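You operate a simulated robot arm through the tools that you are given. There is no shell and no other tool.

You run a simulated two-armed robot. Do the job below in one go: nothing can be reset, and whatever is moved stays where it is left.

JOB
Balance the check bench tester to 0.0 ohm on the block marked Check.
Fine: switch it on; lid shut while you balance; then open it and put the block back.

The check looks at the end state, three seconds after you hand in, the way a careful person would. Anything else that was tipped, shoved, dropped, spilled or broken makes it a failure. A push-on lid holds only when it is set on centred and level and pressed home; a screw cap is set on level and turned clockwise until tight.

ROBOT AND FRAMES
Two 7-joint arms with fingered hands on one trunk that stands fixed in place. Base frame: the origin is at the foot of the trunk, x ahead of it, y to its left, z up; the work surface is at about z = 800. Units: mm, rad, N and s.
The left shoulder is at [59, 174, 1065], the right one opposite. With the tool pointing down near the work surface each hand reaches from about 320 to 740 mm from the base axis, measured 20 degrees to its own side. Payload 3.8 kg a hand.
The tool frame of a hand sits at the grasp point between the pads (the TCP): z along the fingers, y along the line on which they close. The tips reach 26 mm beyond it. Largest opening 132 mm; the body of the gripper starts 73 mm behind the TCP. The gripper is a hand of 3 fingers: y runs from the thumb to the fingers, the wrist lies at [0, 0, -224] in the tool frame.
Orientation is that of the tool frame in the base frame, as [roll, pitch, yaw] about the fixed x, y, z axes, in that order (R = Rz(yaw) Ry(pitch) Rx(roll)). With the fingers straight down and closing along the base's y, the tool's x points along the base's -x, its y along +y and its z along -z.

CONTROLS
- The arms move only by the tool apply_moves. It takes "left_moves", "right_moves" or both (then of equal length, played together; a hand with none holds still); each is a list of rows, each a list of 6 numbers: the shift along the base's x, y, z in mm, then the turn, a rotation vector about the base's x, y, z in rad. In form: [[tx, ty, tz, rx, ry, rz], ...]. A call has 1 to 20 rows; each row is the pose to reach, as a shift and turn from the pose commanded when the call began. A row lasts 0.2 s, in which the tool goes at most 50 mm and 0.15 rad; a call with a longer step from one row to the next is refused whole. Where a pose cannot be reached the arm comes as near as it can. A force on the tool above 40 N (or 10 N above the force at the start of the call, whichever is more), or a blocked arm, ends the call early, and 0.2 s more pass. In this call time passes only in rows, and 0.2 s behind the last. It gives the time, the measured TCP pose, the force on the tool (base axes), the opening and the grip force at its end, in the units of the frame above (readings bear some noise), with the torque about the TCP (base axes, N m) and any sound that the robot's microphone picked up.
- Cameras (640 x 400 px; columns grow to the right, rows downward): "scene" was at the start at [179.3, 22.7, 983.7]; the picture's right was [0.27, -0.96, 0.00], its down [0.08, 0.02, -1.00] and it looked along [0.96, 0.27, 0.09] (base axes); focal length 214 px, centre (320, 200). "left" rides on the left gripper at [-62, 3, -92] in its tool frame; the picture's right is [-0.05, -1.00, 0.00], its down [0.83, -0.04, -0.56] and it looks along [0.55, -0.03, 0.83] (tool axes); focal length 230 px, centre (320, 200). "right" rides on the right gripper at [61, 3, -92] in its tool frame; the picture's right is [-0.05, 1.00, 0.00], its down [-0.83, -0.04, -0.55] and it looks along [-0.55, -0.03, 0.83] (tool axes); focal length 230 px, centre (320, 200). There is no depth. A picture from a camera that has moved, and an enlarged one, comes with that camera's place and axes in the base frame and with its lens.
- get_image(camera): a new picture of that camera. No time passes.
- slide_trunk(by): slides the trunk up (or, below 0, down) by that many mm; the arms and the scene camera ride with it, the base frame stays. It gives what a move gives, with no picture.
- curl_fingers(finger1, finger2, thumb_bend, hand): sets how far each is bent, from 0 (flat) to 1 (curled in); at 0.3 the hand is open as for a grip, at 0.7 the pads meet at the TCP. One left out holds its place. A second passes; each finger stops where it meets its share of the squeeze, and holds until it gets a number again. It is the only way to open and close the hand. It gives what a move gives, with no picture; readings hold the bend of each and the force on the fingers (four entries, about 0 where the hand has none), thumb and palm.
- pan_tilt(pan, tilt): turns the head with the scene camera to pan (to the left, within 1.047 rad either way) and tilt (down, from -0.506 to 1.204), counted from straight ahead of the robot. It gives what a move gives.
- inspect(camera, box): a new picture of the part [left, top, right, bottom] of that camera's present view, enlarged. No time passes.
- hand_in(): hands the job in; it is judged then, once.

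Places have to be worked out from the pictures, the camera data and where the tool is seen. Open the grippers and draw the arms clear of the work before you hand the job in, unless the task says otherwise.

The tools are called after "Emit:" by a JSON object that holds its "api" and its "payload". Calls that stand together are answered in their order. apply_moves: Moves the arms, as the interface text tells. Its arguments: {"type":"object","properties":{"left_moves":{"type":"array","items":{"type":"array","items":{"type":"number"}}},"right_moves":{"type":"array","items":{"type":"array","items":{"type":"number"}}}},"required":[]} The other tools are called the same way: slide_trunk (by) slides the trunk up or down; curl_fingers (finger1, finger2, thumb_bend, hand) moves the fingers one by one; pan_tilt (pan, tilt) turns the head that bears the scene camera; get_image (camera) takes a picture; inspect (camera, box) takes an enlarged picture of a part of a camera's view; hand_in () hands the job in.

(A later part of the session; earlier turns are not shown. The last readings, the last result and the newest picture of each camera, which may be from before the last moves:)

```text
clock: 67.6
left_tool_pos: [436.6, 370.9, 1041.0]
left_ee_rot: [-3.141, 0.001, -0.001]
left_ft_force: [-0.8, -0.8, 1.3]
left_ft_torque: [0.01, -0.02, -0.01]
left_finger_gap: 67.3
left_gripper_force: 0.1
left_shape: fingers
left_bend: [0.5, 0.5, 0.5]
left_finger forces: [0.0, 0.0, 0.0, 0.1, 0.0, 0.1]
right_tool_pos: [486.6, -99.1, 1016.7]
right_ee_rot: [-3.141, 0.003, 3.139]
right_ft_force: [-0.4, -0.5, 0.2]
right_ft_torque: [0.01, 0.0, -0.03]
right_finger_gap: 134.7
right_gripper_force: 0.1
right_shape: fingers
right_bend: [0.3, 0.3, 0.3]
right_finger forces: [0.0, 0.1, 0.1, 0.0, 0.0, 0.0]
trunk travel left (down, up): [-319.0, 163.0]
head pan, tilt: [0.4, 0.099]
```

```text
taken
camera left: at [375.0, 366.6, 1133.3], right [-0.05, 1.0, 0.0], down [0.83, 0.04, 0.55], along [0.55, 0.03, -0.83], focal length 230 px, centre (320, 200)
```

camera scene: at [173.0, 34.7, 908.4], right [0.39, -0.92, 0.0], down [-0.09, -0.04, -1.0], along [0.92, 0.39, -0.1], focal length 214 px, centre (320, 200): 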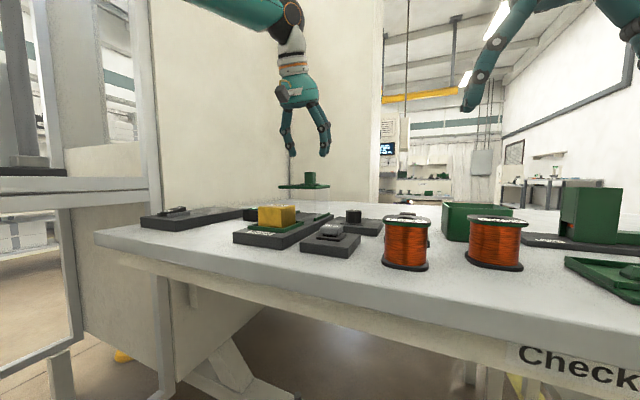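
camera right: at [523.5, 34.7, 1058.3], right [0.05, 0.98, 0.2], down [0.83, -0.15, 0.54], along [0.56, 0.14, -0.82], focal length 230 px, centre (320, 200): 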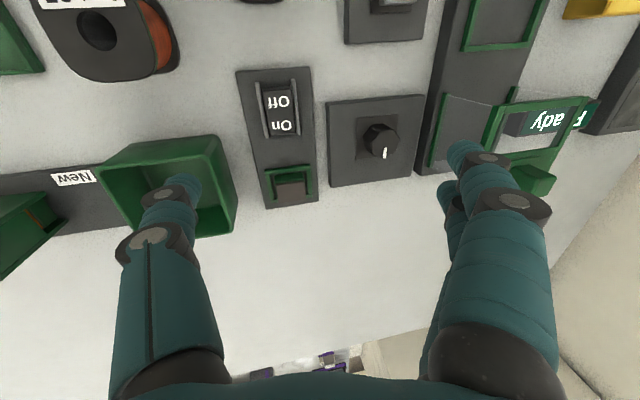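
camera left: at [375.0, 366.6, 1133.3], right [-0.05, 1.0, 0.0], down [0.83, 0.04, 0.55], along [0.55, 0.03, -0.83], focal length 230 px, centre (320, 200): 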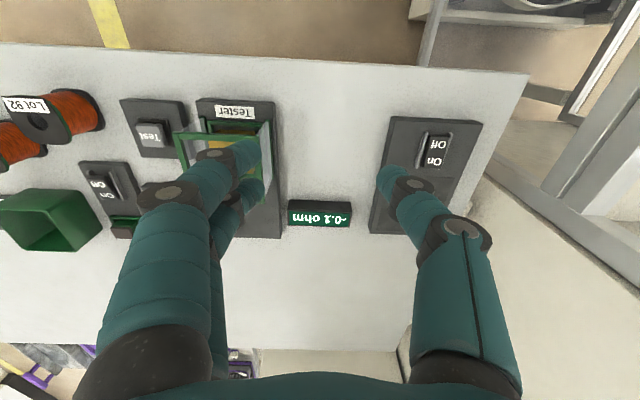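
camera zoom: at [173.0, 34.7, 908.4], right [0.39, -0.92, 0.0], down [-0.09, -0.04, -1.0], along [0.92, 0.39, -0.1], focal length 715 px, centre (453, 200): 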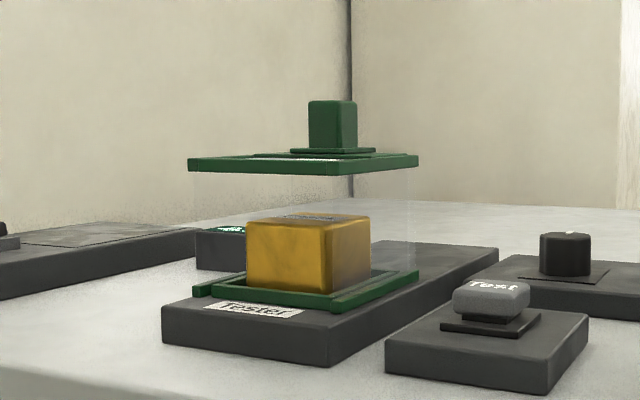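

The lid is shut and free. From here the left camera sees the display; I enlarge it, and the knob as well.

Emit:
{"api": "inspect", "payload": {"camera": "left", "box": [280, 190, 360, 240]}}

Emit:
{"api": "inspect", "payload": {"camera": "scene", "box": [320, 190, 400, 240]}}

Emit:
{"api": "get_image", "payload": {"camera": "right"}}

```text
8.00 times, centred on (320, 215) of left
camera zoom: at [375.0, 366.6, 1133.3], right [-0.05, 1.0, 0.0], down [0.83, 0.04, 0.55], along [0.55, 0.03, -0.83], focal length 1841 px, centre (320, 80)
```

zoom: 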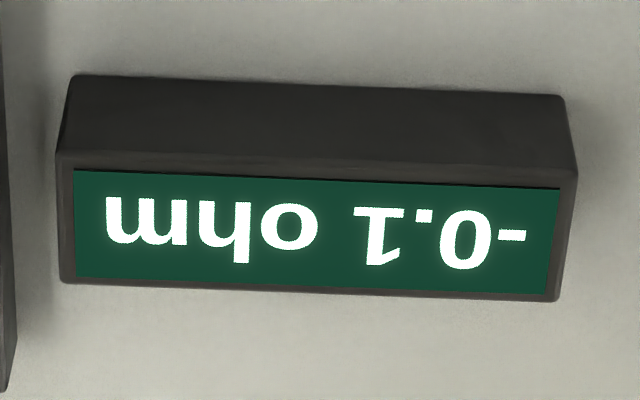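

```text
8.00 times, centred on (360, 215) of scene
camera zoom: at [173.0, 34.7, 908.4], right [0.39, -0.92, 0.0], down [-0.09, -0.04, -1.0], along [0.92, 0.39, -0.1], focal length 1716 px, centre (0, 80)
```

zoom: 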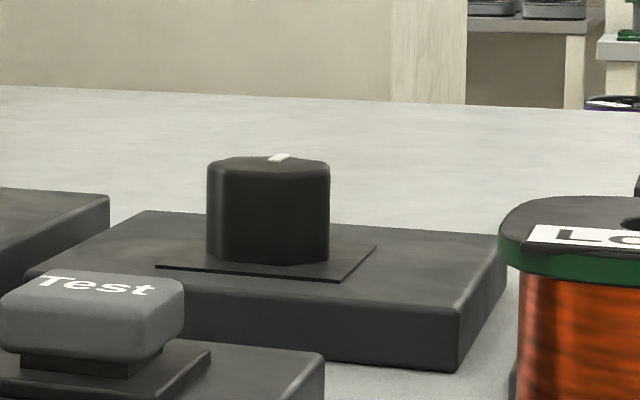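

```text
taken
camera right: at [423.8, -96.6, 1107.7], right [0.05, 1.0, 0.0], down [0.83, -0.04, 0.56], along [0.56, -0.03, -0.83], focal length 230 px, centre (320, 200)
```

right: 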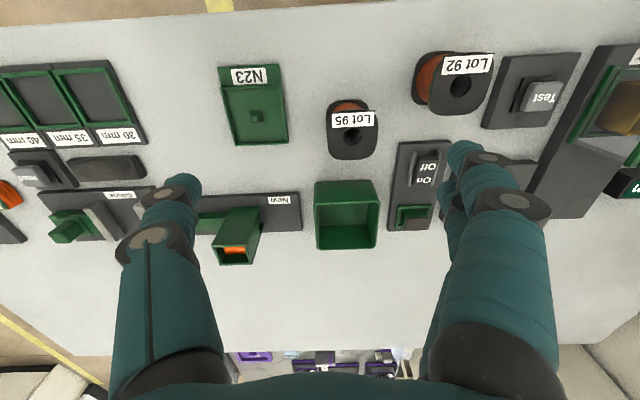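

The display reads −0.1 ohm, and the knob (about 33 mm across, top z≈841) stands near (615, 144). I narrow the right hand and bring it over the knob at a safe height to test its reach.

Emit:
{"api": "curl_fingers", "payload": {"hand": "right", "finger1": 0.5, "finger2": 0.5, "thumb_bend": 0.5}}

Emit:
{"api": "apply_moves", "payload": {"right_moves": [[20, 40, -10, 0, 0, 0], [40, 80, -20, 0, 0, 0], [60, 120, -30, 0, 0, 0], [80, 160, -40, 0, 0, 0], [95, 200, -50, 0, 0, 0], [105, 235, -60, 0, 0, 0]]}}

Emit:
{"api": "get_image", "payload": {"camera": "right"}}

```text
clock: 68.6
left_tool_pos: [437.6, 370.5, 1041.5]
left_ee_rot: [-3.139, 0.002, -0.002]
left_ft_force: [-0.3, -0.3, 0.0]
left_ft_torque: [-0.02, -0.01, 0.02]
left_finger_gap: 67.3
left_gripper_force: 0.0
left_shape: fingers
left_bend: [0.5, 0.5, 0.5]
left_finger forces: [0.1, 0.0, 0.0, 0.0, 0.0, 0.1]
right_tool_pos: [486.8, -100.3, 1014.8]
right_ee_rot: [3.14, 0.002, 3.14]
right_ft_force: [0.7, -0.1, 0.0]
right_ft_torque: [0.0, -0.02, 0.01]
right_finger_gap: 68.6
right_gripper_force: 0.1
right_shape: fingers
right_bend: [0.5, 0.5, 0.5]
right_finger forces: [0.0, 0.0, 0.0, 0.0, 0.0, 0.0]
trunk travel left (down, up): [-319.0, 163.0]
head pan, tilt: [0.4, 0.099]
```

```text
clock: 70.0
left_tool_pos: [437.0, 370.3, 1041.9]
left_ee_rot: [-3.138, 0.001, -0.002]
left_ft_force: [0.3, 0.6, 0.3]
left_ft_torque: [0.01, -0.02, -0.02]
left_finger_gap: 67.3
left_gripper_force: 0.3
left_shape: fingers
left_bend: [0.5, 0.5, 0.5]
left_finger forces: [0.0, 0.1, 0.0, 0.0, 0.1, 0.1]
right_tool_pos: [585.1, 130.0, 953.6]
right_ee_rot: [-3.14, 0.005, -3.138]
right_ft_force: [-0.7, -0.5, -0.1]
right_ft_torque: [0.03, -0.01, -0.04]
right_finger_gap: 68.2
right_gripper_force: 0.0
right_shape: fingers
right_bend: [0.5, 0.5, 0.5]
right_finger forces: [0.0, 0.0, 0.0, 0.0, 0.0, 0.1]
right hand out of reach, approached as far as the arm can: row 6
trunk travel left (down, up): [-319.0, 163.0]
head pan, tilt: [0.4, 0.099]
```

```text
taken
camera right: at [521.4, 131.6, 1045.3], right [0.05, 1.0, 0.0], down [0.83, -0.04, 0.56], along [0.56, -0.03, -0.83], focal length 230 px, centre (320, 200)
```

right: 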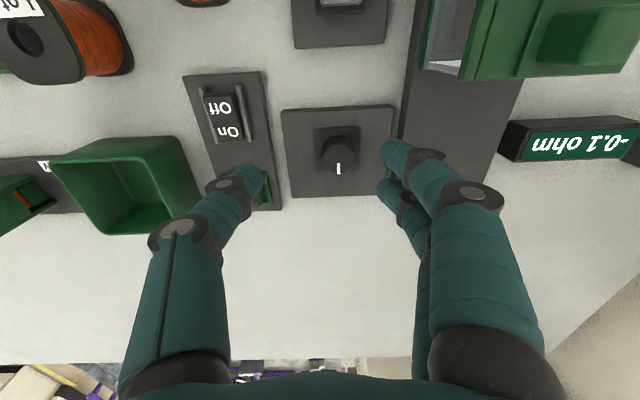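

The right hand is at its reach limit at this height. I measure the knob more exactly from this close view.

Emit:
{"api": "inspect", "payload": {"camera": "right", "box": [280, 100, 400, 200]}}

```text
4.00 times, centred on (340, 150) of right
camera zoom: at [521.4, 131.6, 1045.3], right [0.05, 1.0, 0.0], down [0.83, -0.04, 0.56], along [0.56, -0.03, -0.83], focal length 920 px, centre (240, 400)
```

zoom: 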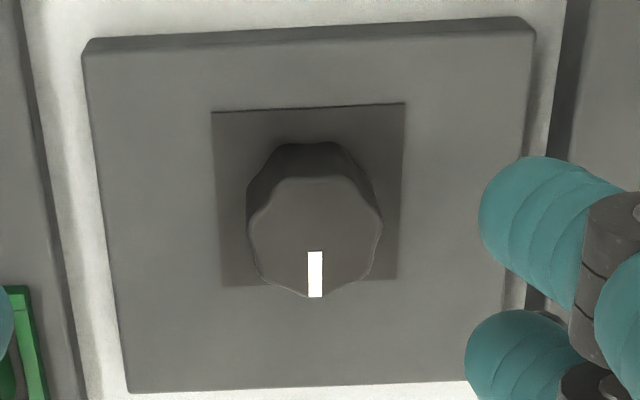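

The knob's axis is at about (611, 144.5), radius 16, top z≈841, with its mark pointing straight away (+x). I centre the right hand in y, lower to 905, and try to go forward.

Emit:
{"api": "apply_moves", "payload": {"right_moves": [[0, 14, -20, 0, 0, 0], [10, 14, -45, 0, 0, 0], [26, 14, -50, 0, 0, 0]]}}

```text
clock: 70.8
left_tool_pos: [437.3, 370.4, 1041.4]
left_ee_rot: [-3.14, 0.002, 0.0]
left_ft_force: [0.3, 0.4, 0.4]
left_ft_torque: [-0.02, 0.0, 0.01]
left_finger_gap: 67.3
left_gripper_force: 0.2
left_shape: fingers
left_bend: [0.5, 0.5, 0.5]
left_finger forces: [0.0, 0.1, 0.0, 0.0, 0.1, 0.1]
right_tool_pos: [594.0, 131.3, 904.2]
right_ee_rot: [-3.141, 0.002, -3.141]
right_ft_force: [-1.0, 0.0, 0.1]
right_ft_torque: [0.01, -0.01, 0.02]
right_finger_gap: 68.1
right_gripper_force: 0.1
right_shape: fingers
right_bend: [0.5, 0.5, 0.5]
right_finger forces: [0.1, 0.0, 0.0, 0.0, 0.0, 0.1]
right hand out of reach, approached as far as the arm can: row 1, 2, 3
trunk travel left (down, up): [-319.0, 163.0]
head pan, tilt: [0.4, 0.099]
```

The right arm lacks about 10 mm when upright; a tilt of 0.12 rad outward brings it in reach. I apply it while centring over the knob at z≈900.

Emit:
{"api": "apply_moves", "payload": {"right_moves": [[6, 5, 0, 0.06, -0.104, 0], [17, 13, -2, 0.06, -0.104, 0]]}}

Emit:
{"api": "get_image", "payload": {"camera": "right"}}

Emit:
{"api": "inspect", "payload": {"camera": "scene", "box": [300, 130, 420, 250]}}

```text
clock: 71.4
left_tool_pos: [436.7, 370.5, 1040.3]
left_ee_rot: [3.141, 0.001, -0.001]
left_ft_force: [0.6, -1.1, 0.6]
left_ft_torque: [0.0, 0.04, 0.04]
left_finger_gap: 67.2
left_gripper_force: 0.0
left_shape: fingers
left_bend: [0.5, 0.5, 0.5]
left_finger forces: [0.0, 0.0, 0.0, 0.0, 0.1, 0.0]
right_tool_pos: [612.0, 144.0, 900.4]
right_ee_rot: [3.081, 0.106, 3.137]
right_ft_force: [0.3, 1.1, 0.1]
right_ft_torque: [-0.01, 0.02, -0.05]
right_finger_gap: 68.4
right_gripper_force: 0.1
right_shape: fingers
right_bend: [0.5, 0.5, 0.5]
right_finger forces: [0.0, 0.0, 0.1, 0.0, 0.0, 0.0]
trunk travel left (down, up): [-319.0, 163.0]
head pan, tilt: [0.4, 0.099]
```

```text
taken
camera right: at [540.3, 142.0, 986.1], right [0.05, 1.0, 0.06], down [0.77, -0.08, 0.64], along [0.64, 0.02, -0.77], focal length 230 px, centre (320, 200)
```

right: 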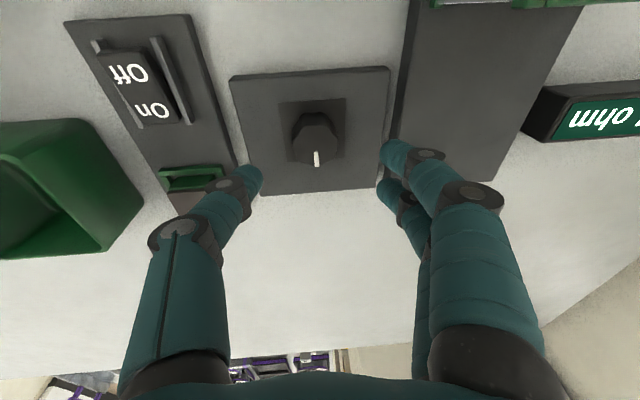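

```text
3.33 times, centred on (360, 190) of scene
camera zoom: at [172.7, 35.2, 908.4], right [0.39, -0.92, 0.0], down [-0.09, -0.04, -1.0], along [0.92, 0.39, -0.1], focal length 715 px, centre (187, 233)
```

zoom: 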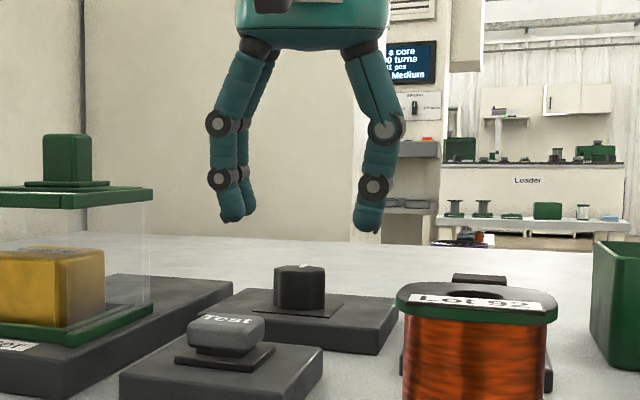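

The hand is centred over the knob. I lower it to TCP z≈853 so the tips come alongside the knob just above its plate.

Emit:
{"api": "apply_moves", "payload": {"right_moves": [[0, 0, -25, 0, 0, 0], [0, 0, -40, 0, 0, 0], [0, 0, -47, 0, 0, 0]]}}

Emit:
{"api": "get_image", "payload": {"camera": "right"}}

Emit:
{"api": "inspect", "payload": {"camera": "scene", "box": [320, 160, 420, 240]}}

```text
clock: 72.2
left_tool_pos: [436.8, 368.7, 1040.8]
left_ee_rot: [-3.139, 0.0, 0.0]
left_ft_force: [-1.0, 0.4, 0.9]
left_ft_torque: [0.03, 0.0, 0.02]
left_finger_gap: 67.4
left_gripper_force: 0.0
left_shape: fingers
left_bend: [0.5, 0.5, 0.5]
left_finger forces: [0.0, 0.0, 0.1, 0.0, 0.0, 0.0]
right_tool_pos: [611.6, 143.8, 854.5]
right_ee_rot: [3.08, 0.104, 3.139]
right_ft_force: [0.3, 0.2, -0.6]
right_ft_torque: [-0.03, 0.02, 0.02]
right_finger_gap: 68.4
right_gripper_force: 0.1
right_shape: fingers
right_bend: [0.5, 0.5, 0.5]
right_finger forces: [0.0, 0.0, 0.0, 0.0, 0.0, 0.1]
trunk travel left (down, up): [-319.0, 163.0]
head pan, tilt: [0.4, 0.099]
```

```text
taken
camera right: at [540.2, 141.4, 939.1], right [0.05, 1.0, 0.07], down [0.77, -0.08, 0.64], along [0.64, 0.02, -0.77], focal length 230 px, centre (320, 200)
```

right: 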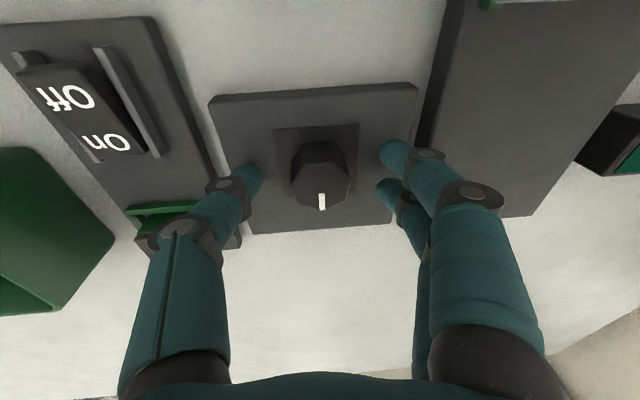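

```text
5.00 times, centred on (370, 200) of scene
camera zoom: at [173.1, 34.7, 908.3], right [0.39, -0.92, 0.0], down [-0.09, -0.04, -0.99], along [0.92, 0.39, -0.1], focal length 1072 px, centre (70, 200)
```

zoom: 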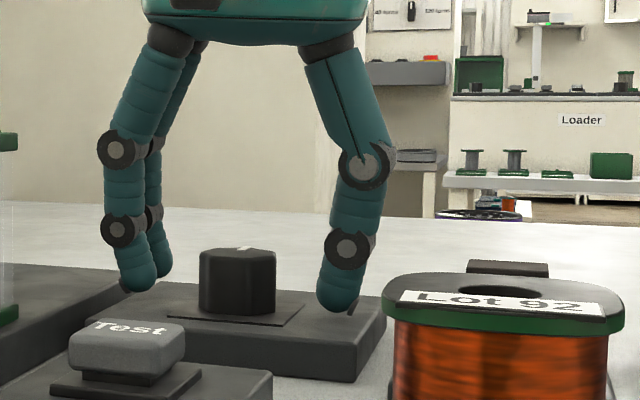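

The tips are only about 2 mm above the plate, so I raise the hand 4 mm, then close on the knob.

Emit:
{"api": "apply_moves", "payload": {"right_moves": [[0, 1, 4, 0, 0, 0]]}}

Emit:
{"api": "curl_fingers", "payload": {"hand": "right", "finger1": 0.7, "finger2": 0.7, "thumb_bend": 0.7}}

Emit:
{"api": "get_image", "payload": {"camera": "right"}}

Emit:
{"api": "inspect", "payload": {"camera": "scene", "box": [320, 160, 420, 240]}}

Emit:
{"api": "inspect", "payload": {"camera": "left", "box": [280, 190, 360, 240]}}

```text
clock: 72.6
left_tool_pos: [436.9, 369.9, 1040.3]
left_ee_rot: [-3.14, 0.002, 0.0]
left_ft_force: [0.1, -0.5, 0.3]
left_ft_torque: [0.0, 0.0, 0.0]
left_finger_gap: 67.2
left_gripper_force: 0.0
left_shape: fingers
left_bend: [0.5, 0.5, 0.5]
left_finger forces: [0.0, 0.0, 0.1, 0.1, 0.1, 0.1]
right_tool_pos: [611.2, 144.9, 858.4]
right_ee_rot: [3.082, 0.105, 3.138]
right_ft_force: [0.2, -0.2, -0.1]
right_ft_torque: [0.02, 0.03, -0.02]
right_finger_gap: 68.2
right_gripper_force: 0.1
right_shape: fingers
right_bend: [0.5, 0.5, 0.5]
right_finger forces: [0.0, 0.0, 0.0, 0.0, 0.0, 0.0]
trunk travel left (down, up): [-319.0, 163.0]
head pan, tilt: [0.4, 0.099]
```

```text
clock: 73.6
left_tool_pos: [436.9, 370.6, 1042.6]
left_ee_rot: [-3.141, 0.001, 0.0]
left_ft_force: [-0.5, 0.1, -0.7]
left_ft_torque: [-0.03, 0.03, -0.01]
left_finger_gap: 67.3
left_gripper_force: 0.1
left_shape: fingers
left_bend: [0.5, 0.5, 0.5]
left_finger forces: [0.1, 0.0, 0.1, 0.0, 0.1, 0.1]
right_tool_pos: [612.1, 144.1, 857.6]
right_ee_rot: [3.083, 0.104, 3.137]
right_ft_force: [-0.8, -3.1, -4.9]
right_ft_torque: [-0.07, 0.03, -0.04]
right_finger_gap: 26.9
right_gripper_force: 10.2
right_shape: fingers
right_bend: [0.64, 0.64, 0.65]
right_finger forces: [4.3, 4.5, 0.1, 0.0, 11.5, 0.1]
trunk travel left (down, up): [-319.0, 163.0]
head pan, tilt: [0.4, 0.099]
```

```text
taken
camera right: at [540.3, 142.0, 943.2], right [0.05, 1.0, 0.06], down [0.77, -0.08, 0.64], along [0.64, 0.02, -0.77], focal length 230 px, centre (320, 200)
```

right: 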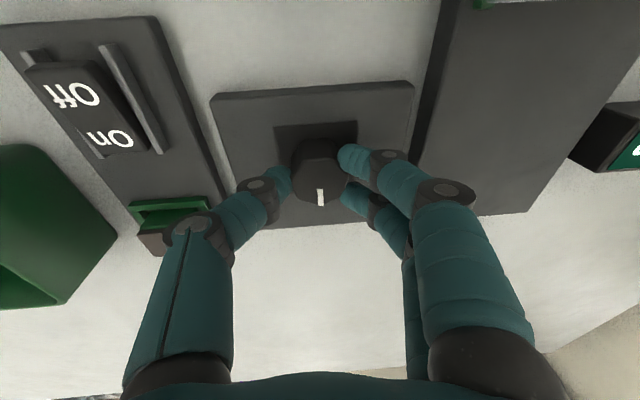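

```text
5.00 times, centred on (370, 200) of scene
camera zoom: at [173.2, 34.4, 908.3], right [0.39, -0.92, 0.0], down [-0.09, -0.04, -0.99], along [0.92, 0.39, -0.1], focal length 1072 px, centre (70, 200)
```

zoom: 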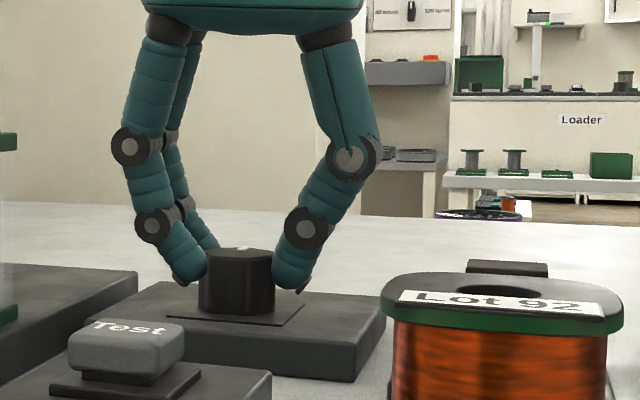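

```text
8.00 times, centred on (320, 215) of left
camera zoom: at [375.4, 366.0, 1133.0], right [-0.05, 1.0, 0.0], down [0.83, 0.04, 0.55], along [0.55, 0.03, -0.83], focal length 1841 px, centre (320, 80)
```

zoom: 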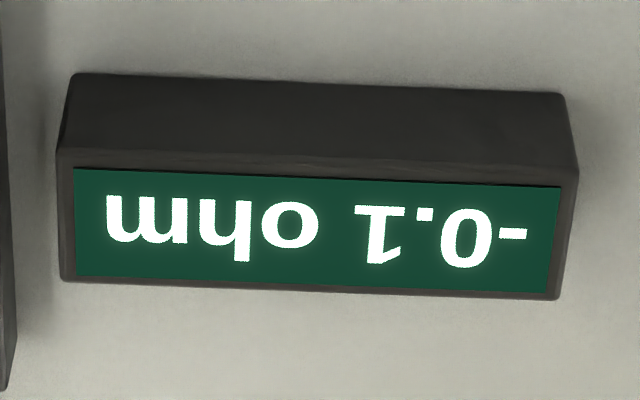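

The knob is held. I turn it clockwise (seen from above) by 0.12 rad and read the display.

Emit:
{"api": "apply_moves", "payload": {"right_moves": [[0, 0, 0, 0, 0, -0.06], [0, 0, 0, 0, 0, -0.12]]}}

Emit:
{"api": "inspect", "payload": {"camera": "left", "box": [280, 190, 360, 240]}}

Emit:
{"api": "inspect", "payload": {"camera": "right", "box": [260, 120, 400, 240]}}

```text
clock: 74.2
left_tool_pos: [437.8, 369.8, 1040.2]
left_ee_rot: [-3.139, 0.002, 0.0]
left_ft_force: [-0.2, 0.2, -0.4]
left_ft_torque: [-0.01, -0.02, 0.0]
left_finger_gap: 67.2
left_gripper_force: 0.0
left_shape: fingers
left_bend: [0.5, 0.5, 0.5]
left_finger forces: [0.0, 0.1, 0.0, 0.0, 0.0, 0.0]
right_tool_pos: [612.5, 145.6, 857.3]
right_ee_rot: [3.083, 0.106, 3.019]
right_ft_force: [-1.7, -1.5, -3.9]
right_ft_torque: [-0.07, 0.05, 0.05]
right_finger_gap: 26.8
right_gripper_force: 10.1
right_shape: fingers
right_bend: [0.64, 0.64, 0.65]
right_finger forces: [4.9, 4.3, 0.0, 0.0, 11.2, 0.0]
trunk travel left (down, up): [-319.0, 163.0]
head pan, tilt: [0.4, 0.099]
```

```text
8.00 times, centred on (320, 215) of left
camera zoom: at [375.3, 366.0, 1133.0], right [-0.05, 1.0, 0.0], down [0.83, 0.04, 0.55], along [0.55, 0.03, -0.83], focal length 1841 px, centre (320, 80)
```

zoom: 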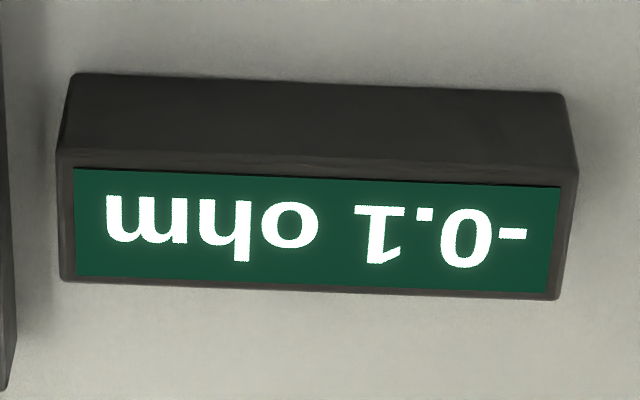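

```text
3.33 times, centred on (330, 180) of right
camera zoom: at [540.6, 150.8, 943.3], right [0.17, 0.98, 0.06], down [0.75, -0.17, 0.63], along [0.64, -0.06, -0.77], focal length 767 px, centre (287, 267)
```

zoom: 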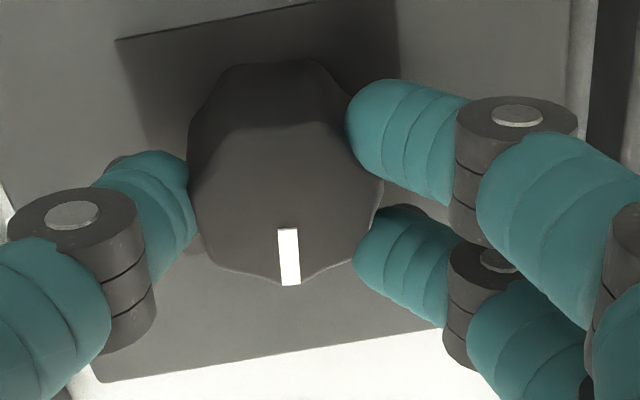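

The display still reads −0.1 and the mark seems not to have turned with the hand yet (take-up in the fingers). I turn further clockwise to 0.3 rad in total.

Emit:
{"api": "apply_moves", "payload": {"right_moves": [[0, 0, 0, 0, 0, -0.06], [0, 0, 0, 0, 0, -0.12], [0, 0, 0, 0, 0, -0.18]]}}

Emit:
{"api": "inspect", "payload": {"camera": "left", "box": [280, 190, 360, 240]}}

Emit:
{"api": "inspect", "payload": {"camera": "right", "box": [260, 120, 400, 240]}}

```text
clock: 75.0
left_tool_pos: [437.3, 370.2, 1041.4]
left_ee_rot: [-3.14, 0.003, -0.002]
left_ft_force: [0.1, 0.2, -0.1]
left_ft_torque: [0.01, 0.01, -0.02]
left_finger_gap: 67.5
left_gripper_force: 0.0
left_shape: fingers
left_bend: [0.5, 0.5, 0.5]
left_finger forces: [0.0, 0.1, 0.0, 0.0, 0.0, 0.1]
right_tool_pos: [611.6, 144.4, 858.1]
right_ee_rot: [3.082, 0.105, 2.836]
right_ft_force: [-2.2, -0.6, -5.3]
right_ft_torque: [0.03, 0.07, -0.02]
right_finger_gap: 26.8
right_gripper_force: 11.0
right_shape: fingers
right_bend: [0.64, 0.64, 0.65]
right_finger forces: [5.3, 4.6, 0.0, 0.1, 10.6, 0.1]
trunk travel left (down, up): [-319.0, 163.0]
head pan, tilt: [0.4, 0.099]
```

```text
8.00 times, centred on (320, 215) of left
camera zoom: at [375.3, 366.2, 1132.9], right [-0.05, 1.0, 0.0], down [0.83, 0.04, 0.55], along [0.55, 0.03, -0.83], focal length 1841 px, centre (320, 80)
```

zoom: 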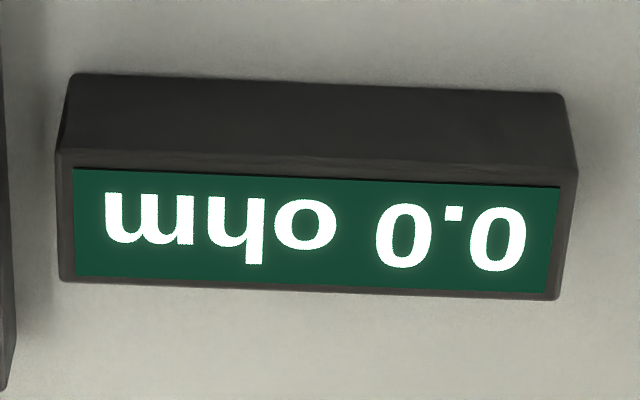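

```text
3.33 times, centred on (330, 180) of right
camera zoom: at [542.8, 163.7, 943.4], right [0.34, 0.94, 0.07], down [0.71, -0.3, 0.64], along [0.62, -0.17, -0.77], focal length 767 px, centre (287, 267)
```

zoom: 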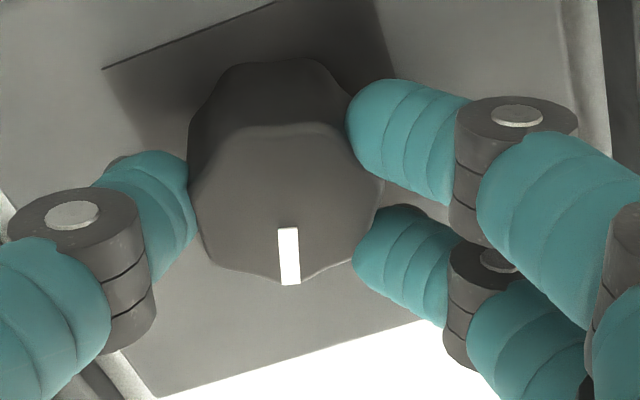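

The display now reads 0.0 ohm. To sit in the middle of the 0.0 band rather than at its edge, I turn on in small steps to find where it changes.

Emit:
{"api": "apply_moves", "payload": {"right_moves": [[0, 0, 0, 0, 0, -0.06], [0, 0, 0, 0, 0, -0.1]]}}

Emit:
{"api": "inspect", "payload": {"camera": "left", "box": [280, 190, 360, 240]}}

Emit:
{"api": "inspect", "payload": {"camera": "right", "box": [260, 120, 400, 240]}}

```text
clock: 75.6
left_tool_pos: [438.1, 370.1, 1040.4]
left_ee_rot: [-3.141, 0.002, -0.002]
left_ft_force: [0.4, 0.4, -0.3]
left_ft_torque: [0.03, 0.01, 0.03]
left_finger_gap: 67.7
left_gripper_force: 0.1
left_shape: fingers
left_bend: [0.5, 0.5, 0.5]
left_finger forces: [0.1, 0.0, 0.0, 0.1, 0.1, 0.0]
right_tool_pos: [612.6, 146.4, 858.7]
right_ee_rot: [3.08, 0.105, 2.737]
right_ft_force: [-0.8, 1.1, -5.4]
right_ft_torque: [0.02, 0.06, -0.03]
right_finger_gap: 26.9
right_gripper_force: 10.2
right_shape: fingers
right_bend: [0.64, 0.64, 0.65]
right_finger forces: [5.6, 5.2, 0.0, 0.0, 10.2, 0.0]
trunk travel left (down, up): [-319.0, 163.0]
head pan, tilt: [0.4, 0.099]
```

```text
8.00 times, centred on (320, 215) of left
camera zoom: at [375.4, 366.4, 1132.8], right [-0.05, 1.0, 0.0], down [0.83, 0.04, 0.55], along [0.55, 0.03, -0.83], focal length 1841 px, centre (320, 80)
```

zoom: 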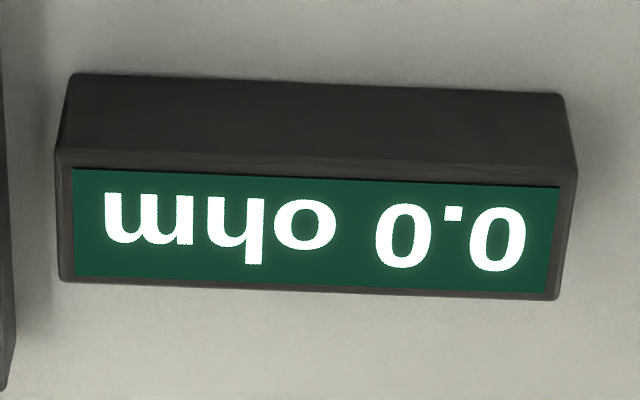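

```text
3.33 times, centred on (330, 180) of right
camera zoom: at [544.9, 170.5, 943.4], right [0.43, 0.9, 0.07], down [0.68, -0.37, 0.64], along [0.6, -0.23, -0.77], focal length 767 px, centre (287, 267)
```

zoom: 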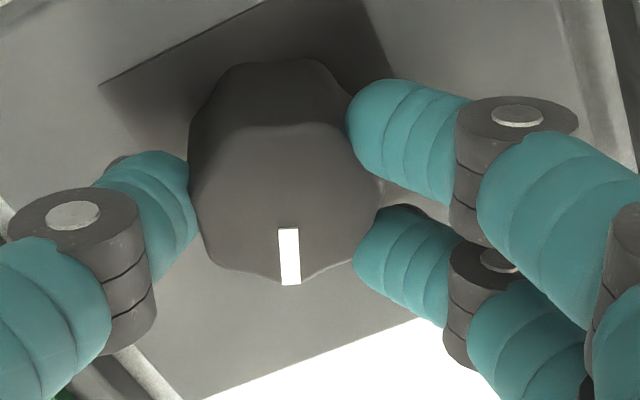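

Still 0.0 at 0.40 rad. I continue another 0.12 rad.

Emit:
{"api": "apply_moves", "payload": {"right_moves": [[0, 0, 0, 0, 0, -0.06], [0, 0, 0, 0, 0, -0.12]]}}

Emit:
{"api": "inspect", "payload": {"camera": "left", "box": [280, 190, 360, 240]}}

```text
clock: 76.2
left_tool_pos: [436.8, 370.3, 1040.6]
left_ee_rot: [-3.14, 0.002, -0.002]
left_ft_force: [-0.2, 0.8, 1.1]
left_ft_torque: [0.0, 0.03, 0.02]
left_finger_gap: 67.0
left_gripper_force: 0.2
left_shape: fingers
left_bend: [0.5, 0.5, 0.5]
left_finger forces: [0.0, 0.0, 0.1, 0.0, 0.0, 0.1]
right_tool_pos: [612.1, 145.7, 858.2]
right_ee_rot: [3.083, 0.104, 2.617]
right_ft_force: [-2.2, 2.1, -4.2]
right_ft_torque: [0.0, 0.1, 0.0]
right_finger_gap: 27.2
right_gripper_force: 10.8
right_shape: fingers
right_bend: [0.64, 0.64, 0.65]
right_finger forces: [6.2, 5.3, 0.0, 0.0, 10.1, 0.1]
trunk travel left (down, up): [-319.0, 163.0]
head pan, tilt: [0.4, 0.099]
```

```text
8.00 times, centred on (320, 215) of left
camera zoom: at [375.3, 366.5, 1132.8], right [-0.05, 1.0, 0.0], down [0.83, 0.04, 0.55], along [0.55, 0.03, -0.83], focal length 1841 px, centre (320, 80)
```

zoom: 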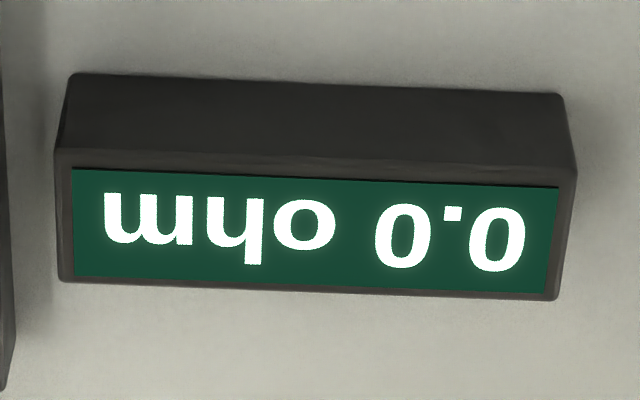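

Still 0.0 at 0.52 rad. Another 0.14 rad.

Emit:
{"api": "apply_moves", "payload": {"right_moves": [[0, 0, 0, 0, 0, -0.07], [0, 0, 0, 0, 0, -0.14]]}}

Emit:
{"api": "inspect", "payload": {"camera": "left", "box": [280, 190, 360, 240]}}

Emit:
{"api": "inspect", "payload": {"camera": "right", "box": [260, 120, 400, 240]}}

```text
clock: 76.8
left_tool_pos: [438.7, 371.1, 1041.6]
left_ee_rot: [-3.139, 0.0, -0.003]
left_ft_force: [0.4, -0.6, 0.1]
left_ft_torque: [0.01, -0.02, 0.01]
left_finger_gap: 67.1
left_gripper_force: 0.1
left_shape: fingers
left_bend: [0.5, 0.5, 0.5]
left_finger forces: [0.1, 0.1, 0.0, 0.0, 0.0, 0.0]
right_tool_pos: [612.5, 145.4, 857.6]
right_ee_rot: [3.079, 0.104, 2.478]
right_ft_force: [-1.1, 4.7, -3.9]
right_ft_torque: [0.14, 0.06, 0.01]
right_finger_gap: 27.0
right_gripper_force: 11.2
right_shape: fingers
right_bend: [0.64, 0.64, 0.65]
right_finger forces: [7.0, 5.3, 0.0, 0.1, 9.3, 0.1]
trunk travel left (down, up): [-319.0, 163.0]
head pan, tilt: [0.4, 0.099]
```

```text
8.00 times, centred on (320, 215) of left
camera zoom: at [375.3, 366.7, 1132.8], right [-0.05, 1.0, 0.0], down [0.83, 0.04, 0.55], along [0.55, 0.03, -0.83], focal length 1841 px, centre (320, 80)
```

zoom: 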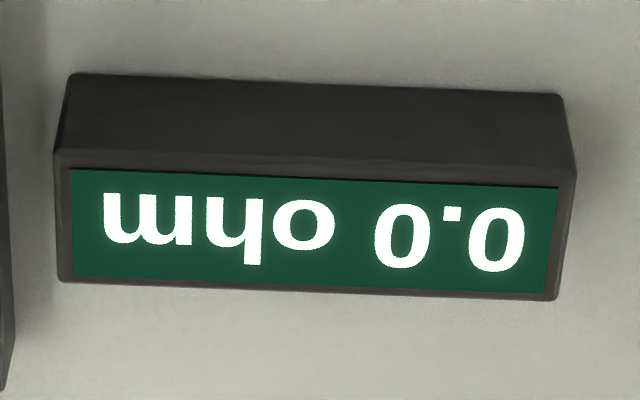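

```text
3.33 times, centred on (330, 180) of right
camera zoom: at [553.7, 187.0, 943.2], right [0.65, 0.76, 0.07], down [0.56, -0.53, 0.64], along [0.52, -0.38, -0.77], focal length 767 px, centre (287, 267)
```

zoom: 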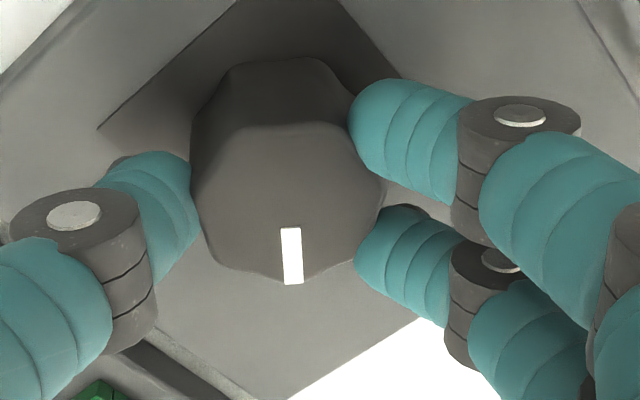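

Still 0.0 at 0.66 rad, the mark turning with the hand. I go on another 0.14 rad to find the upper edge.

Emit:
{"api": "apply_moves", "payload": {"right_moves": [[0, 0, 0, 0, 0, -0.07], [0, 0, 0, 0, 0, -0.14]]}}

Emit:
{"api": "inspect", "payload": {"camera": "left", "box": [280, 190, 360, 240]}}

```text
clock: 77.4
left_tool_pos: [437.1, 370.1, 1040.5]
left_ee_rot: [3.141, 0.002, 0.0]
left_ft_force: [-0.7, 0.0, 0.3]
left_ft_torque: [-0.01, 0.01, 0.04]
left_finger_gap: 67.3
left_gripper_force: 0.0
left_shape: fingers
left_bend: [0.5, 0.5, 0.5]
left_finger forces: [0.0, 0.1, 0.0, 0.0, 0.0, 0.1]
right_tool_pos: [611.5, 144.6, 857.9]
right_ee_rot: [3.081, 0.104, 2.338]
right_ft_force: [-1.4, 6.7, -3.2]
right_ft_torque: [0.18, 0.04, 0.03]
right_finger_gap: 27.0
right_gripper_force: 10.6
right_shape: fingers
right_bend: [0.64, 0.63, 0.65]
right_finger forces: [7.6, 5.6, 0.0, 0.0, 8.8, 0.0]
trunk travel left (down, up): [-319.0, 163.0]
head pan, tilt: [0.4, 0.099]
```

```text
8.00 times, centred on (320, 215) of left
camera zoom: at [375.3, 366.9, 1132.7], right [-0.05, 1.0, 0.0], down [0.83, 0.04, 0.55], along [0.55, 0.03, -0.83], focal length 1841 px, centre (320, 80)
```

zoom: 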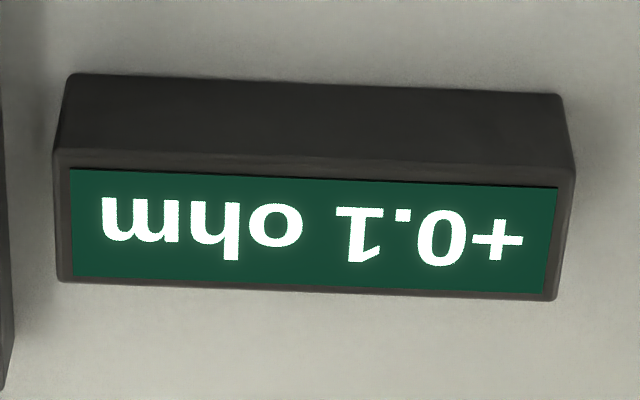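

+0.1 appears at 0.80 rad. The 0.0 band is therefore about 0.2–0.73 rad; I turn back to about 0.46 rad, its middle.

Emit:
{"api": "apply_moves", "payload": {"right_moves": [[0, 0, 0, 0, 0, 0.12], [0, 0, 0, 0, 0, 0.24], [0, 0, 0, 0, 0, 0.34]]}}

Emit:
{"api": "inspect", "payload": {"camera": "left", "box": [280, 190, 360, 240]}}

Emit:
{"api": "inspect", "payload": {"camera": "right", "box": [260, 120, 400, 240]}}

```text
clock: 78.2
left_tool_pos: [437.5, 370.4, 1040.6]
left_ee_rot: [-3.139, 0.001, -0.001]
left_ft_force: [0.6, -0.6, 0.6]
left_ft_torque: [-0.01, 0.0, 0.01]
left_finger_gap: 67.4
left_gripper_force: 0.1
left_shape: fingers
left_bend: [0.5, 0.5, 0.5]
left_finger forces: [0.1, 0.1, 0.0, 0.0, 0.0, 0.1]
right_tool_pos: [611.4, 143.9, 857.8]
right_ee_rot: [3.082, 0.106, 2.682]
right_ft_force: [-3.0, 3.3, -3.0]
right_ft_torque: [0.1, 0.03, -0.03]
right_finger_gap: 26.9
right_gripper_force: 10.7
right_shape: fingers
right_bend: [0.64, 0.63, 0.65]
right_finger forces: [6.8, 5.7, 0.1, 0.0, 9.3, 0.0]
trunk travel left (down, up): [-319.0, 163.0]
head pan, tilt: [0.4, 0.099]
```

```text
8.00 times, centred on (320, 215) of left
camera zoom: at [375.1, 366.5, 1132.9], right [-0.05, 1.0, 0.0], down [0.83, 0.04, 0.55], along [0.55, 0.03, -0.83], focal length 1841 px, centre (320, 80)
```

zoom: 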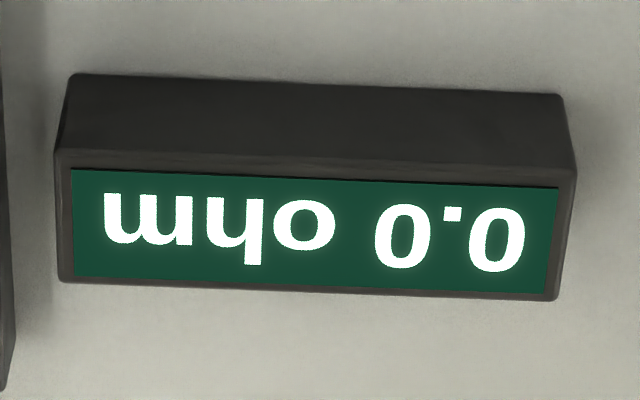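

```text
3.33 times, centred on (330, 180) of right
camera zoom: at [546.4, 173.7, 943.1], right [0.48, 0.87, 0.06], down [0.65, -0.41, 0.64], along [0.58, -0.27, -0.77], focal length 767 px, centre (287, 267)
```

zoom: 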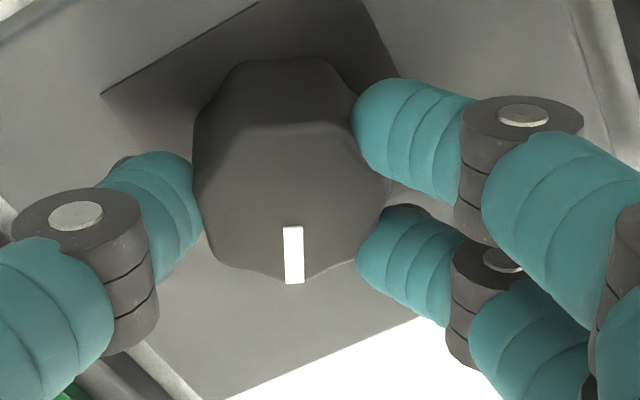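

Reads 0.0 in the middle of its band. I release the knob and check the reading.

Emit:
{"api": "curl_fingers", "payload": {"hand": "right", "finger1": 0.5, "finger2": 0.5, "thumb_bend": 0.5}}

Emit:
{"api": "inspect", "payload": {"camera": "left", "box": [280, 190, 360, 240]}}

Emit:
{"api": "get_image", "payload": {"camera": "right"}}

```text
clock: 79.2
left_tool_pos: [436.8, 370.2, 1041.2]
left_ee_rot: [-3.139, 0.002, -0.002]
left_ft_force: [0.2, -0.3, 0.9]
left_ft_torque: [0.02, -0.04, 0.01]
left_finger_gap: 67.4
left_gripper_force: 0.2
left_shape: fingers
left_bend: [0.5, 0.5, 0.5]
left_finger forces: [0.0, 0.0, 0.0, 0.0, 0.0, 0.0]
right_tool_pos: [612.2, 145.3, 858.1]
right_ee_rot: [3.081, 0.105, 2.68]
right_ft_force: [-0.3, -0.1, -0.6]
right_ft_torque: [-0.01, -0.03, -0.01]
right_finger_gap: 67.1
right_gripper_force: 0.1
right_shape: fingers
right_bend: [0.5, 0.5, 0.5]
right_finger forces: [0.0, 0.0, 0.0, 0.1, 0.0, 0.0]
trunk travel left (down, up): [-319.0, 163.0]
head pan, tilt: [0.4, 0.099]
```

```text
8.00 times, centred on (320, 215) of left
camera zoom: at [375.2, 366.2, 1133.0], right [-0.05, 1.0, 0.0], down [0.83, 0.04, 0.55], along [0.55, 0.03, -0.83], focal length 1841 px, centre (320, 80)
```

zoom: 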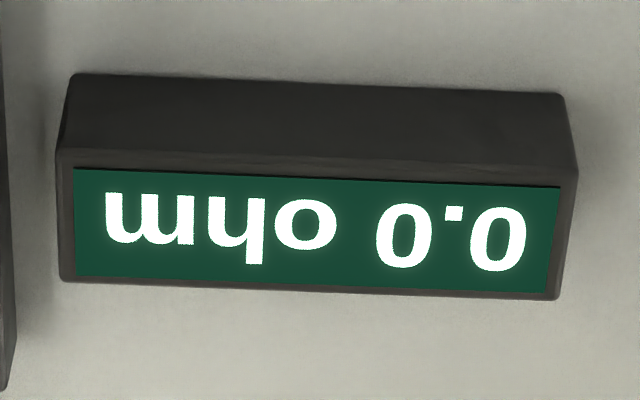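

```text
taken
camera right: at [546.6, 173.5, 943.3], right [0.49, 0.87, 0.07], down [0.65, -0.41, 0.64], along [0.58, -0.27, -0.77], focal length 230 px, centre (320, 200)
```

right: 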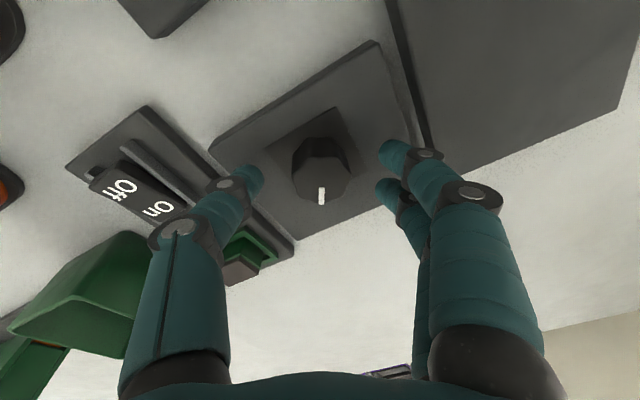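

Still 0.0 after release. I lift the right hand straight up off the knob and withdraw it.

Emit:
{"api": "apply_moves", "payload": {"right_moves": [[0, 0, 30, 0, 0, 0], [0, 0, 70, 0, 0, 0], [-20, -40, 90, -0.02, 0.03, 0.12], [-40, -80, 110, -0.03, 0.06, 0.25], [-60, -120, 130, -0.05, 0.1, 0.38], [-80, -160, 150, -0.06, 0.1, 0.46], [-100, -200, 155, -0.06, 0.1, 0.46], [-120, -240, 155, -0.06, 0.1, 0.46]]}}

Emit:
{"api": "inspect", "payload": {"camera": "left", "box": [280, 190, 360, 240]}}

Emit:
{"api": "get_image", "payload": {"camera": "scene"}}

```text
clock: 81.0
left_tool_pos: [436.3, 368.6, 1042.1]
left_ee_rot: [-3.139, 0.003, 0.0]
left_ft_force: [0.0, -0.2, 0.0]
left_ft_torque: [0.02, -0.01, -0.02]
left_finger_gap: 67.1
left_gripper_force: 0.0
left_shape: fingers
left_bend: [0.5, 0.5, 0.5]
left_finger forces: [0.0, 0.1, 0.1, 0.0, 0.0, 0.0]
right_tool_pos: [490.6, -95.8, 1012.5]
right_ee_rot: [-3.121, 0.022, -3.136]
right_ft_force: [1.2, -0.7, 0.0]
right_ft_torque: [-0.03, -0.02, 0.02]
right_finger_gap: 67.6
right_gripper_force: 0.1
right_shape: fingers
right_bend: [0.5, 0.5, 0.5]
right_finger forces: [0.0, 0.0, 0.1, 0.1, 0.1, 0.0]
right hand out of reach, approached as far as the arm can: row 2
trunk travel left (down, up): [-319.0, 163.0]
head pan, tilt: [0.4, 0.099]
```

```text
8.00 times, centred on (320, 215) of left
camera zoom: at [374.7, 365.6, 1133.4], right [-0.05, 1.0, 0.0], down [0.83, 0.04, 0.55], along [0.55, 0.03, -0.83], focal length 1841 px, centre (320, 80)
```

zoom: 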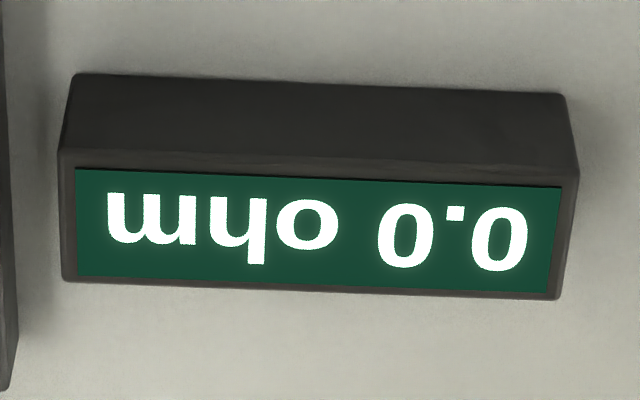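

```text
taken
camera scene: at [172.7, 34.1, 908.4], right [0.39, -0.92, 0.0], down [-0.09, -0.04, -1.0], along [0.92, 0.39, -0.1], focal length 214 px, centre (320, 200)
```

scene: 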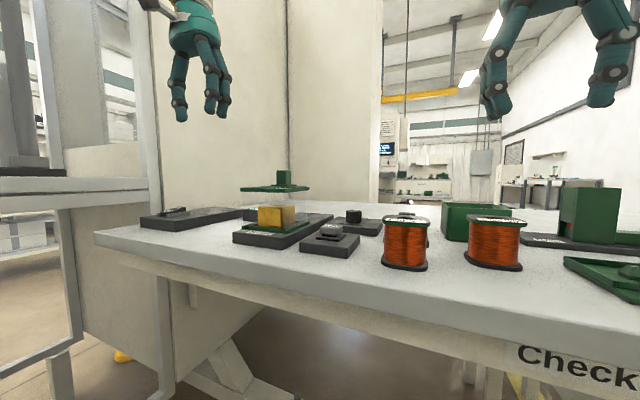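

The reading holds at 0.0 ohm with the lid shut. Now I open the lid: the left hand returns above the handle (≈(521, 260)), tilted as before.

Emit:
{"api": "apply_moves", "payload": {"left_moves": [[15, -20, 0, 0, -0.1, 0], [30, -45, 0, 0, -0.2, 0], [50, -75, -5, 0, -0.3, 0], [70, -100, -20, 0, -0.4, 0], [76, -110, -45, 0, -0.4, 0]]}}

Emit:
{"api": "get_image", "payload": {"camera": "left"}}

Emit:
{"api": "inspect", "payload": {"camera": "scene", "box": [210, 100, 350, 220]}}

```text
clock: 82.2
left_tool_pos: [512.3, 259.0, 995.6]
left_ee_rot: [3.141, -0.401, 0.0]
left_ft_force: [-0.6, 0.1, -0.4]
left_ft_torque: [-0.02, 0.0, 0.01]
left_finger_gap: 67.1
left_gripper_force: 0.1
left_shape: fingers
left_bend: [0.5, 0.5, 0.5]
left_finger forces: [0.0, 0.0, 0.1, 0.0, 0.0, 0.0]
right_tool_pos: [491.7, -95.2, 1012.1]
right_ee_rot: [-3.121, 0.021, -3.137]
right_ft_force: [0.2, 0.4, -0.4]
right_ft_torque: [-0.03, 0.01, 0.0]
right_finger_gap: 67.5
right_gripper_force: 0.1
right_shape: fingers
right_bend: [0.5, 0.5, 0.5]
right_finger forces: [0.0, 0.1, 0.0, 0.1, 0.0, 0.0]
trunk travel left (down, up): [-319.0, 163.0]
head pan, tilt: [0.4, 0.099]
```

```text
taken
camera left: at [419.9, 255.2, 1055.7], right [-0.05, 1.0, -0.02], down [0.55, 0.04, 0.83], along [0.83, 0.03, -0.55], focal length 230 px, centre (320, 200)
```

left: 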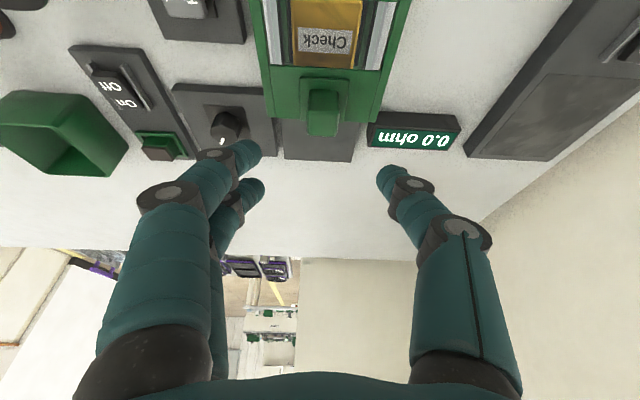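

```text
3.33 times, centred on (280, 160) of scene
camera zoom: at [173.3, 34.6, 908.3], right [0.39, -0.92, 0.0], down [-0.09, -0.04, -0.99], along [0.92, 0.39, -0.1], focal length 715 px, centre (453, 333)
```

zoom: 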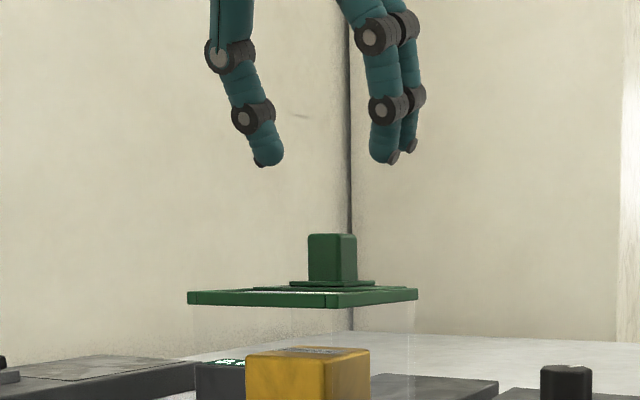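

Aligned with the handle. I lower around it to the same relative grasp as before.

Emit:
{"api": "apply_moves", "payload": {"left_moves": [[2, 0, -25, 0, 0, 0], [4, 0.5, -48, 0, 0, 0], [4, 0.5, -60, 0, 0, 0]]}}

Emit:
{"api": "curl_fingers", "payload": {"hand": "left", "finger1": 0.75, "finger2": 0.75, "thumb_bend": 0.75}}

Emit:
{"api": "get_image", "payload": {"camera": "left"}}

Emit:
{"api": "inspect", "payload": {"camera": "scene", "box": [210, 100, 350, 220]}}

```text
clock: 83.0
left_tool_pos: [516.2, 260.6, 935.3]
left_ee_rot: [-3.14, -0.4, -0.003]
left_ft_force: [-0.1, 0.2, -0.2]
left_ft_torque: [-0.03, 0.02, 0.02]
left_finger_gap: 67.1
left_gripper_force: 0.0
left_shape: fingers
left_bend: [0.5, 0.5, 0.5]
left_finger forces: [0.0, 0.1, 0.0, 0.0, 0.0, 0.0]
right_tool_pos: [491.9, -94.0, 1012.6]
right_ee_rot: [-3.122, 0.022, -3.139]
right_ft_force: [0.6, -0.6, 0.3]
right_ft_torque: [-0.04, -0.01, 0.01]
right_finger_gap: 67.5
right_gripper_force: 0.0
right_shape: fingers
right_bend: [0.5, 0.5, 0.5]
right_finger forces: [0.1, 0.1, 0.0, 0.0, 0.1, 0.0]
trunk travel left (down, up): [-319.0, 163.0]
head pan, tilt: [0.4, 0.099]
```

```text
clock: 84.0
left_tool_pos: [517.5, 260.0, 934.9]
left_ee_rot: [-3.139, -0.395, -0.001]
left_ft_force: [1.0, -3.7, -9.2]
left_ft_torque: [0.02, 0.07, -0.02]
left_finger_gap: 20.3
left_gripper_force: 14.8
left_shape: fingers
left_bend: [0.7, 0.69, 0.67]
left_finger forces: [8.2, 8.5, 0.1, 0.1, 13.7, 0.0]
right_tool_pos: [493.9, -95.5, 1011.4]
right_ee_rot: [-3.121, 0.02, -3.138]
right_ft_force: [0.0, -0.5, 0.3]
right_ft_torque: [0.01, 0.03, -0.01]
right_finger_gap: 67.5
right_gripper_force: 0.1
right_shape: fingers
right_bend: [0.5, 0.5, 0.5]
right_finger forces: [0.1, 0.0, 0.0, 0.0, 0.1, 0.0]
trunk travel left (down, up): [-319.0, 163.0]
head pan, tilt: [0.4, 0.099]
```

```text
taken
camera left: at [423.7, 256.2, 996.0], right [-0.05, 1.0, -0.02], down [0.55, 0.04, 0.83], along [0.83, 0.03, -0.55], focal length 230 px, centre (320, 200)
```

left: 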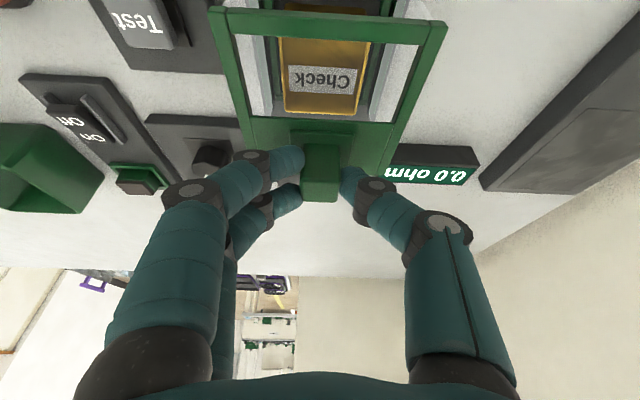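

```text
3.33 times, centred on (280, 160) of scene
camera zoom: at [173.6, 34.5, 908.2], right [0.39, -0.92, 0.0], down [-0.09, -0.04, -0.99], along [0.92, 0.39, -0.1], focal length 715 px, centre (453, 333)
```

zoom: 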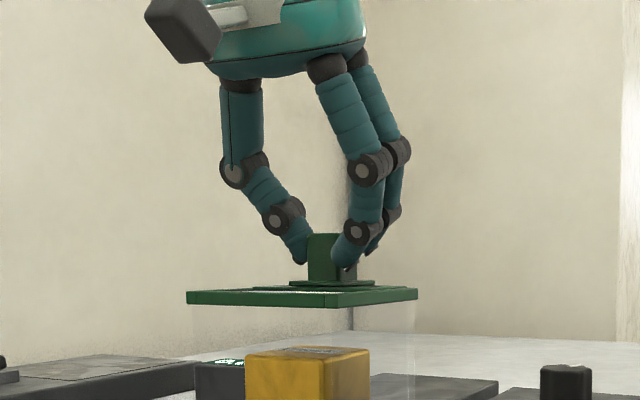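

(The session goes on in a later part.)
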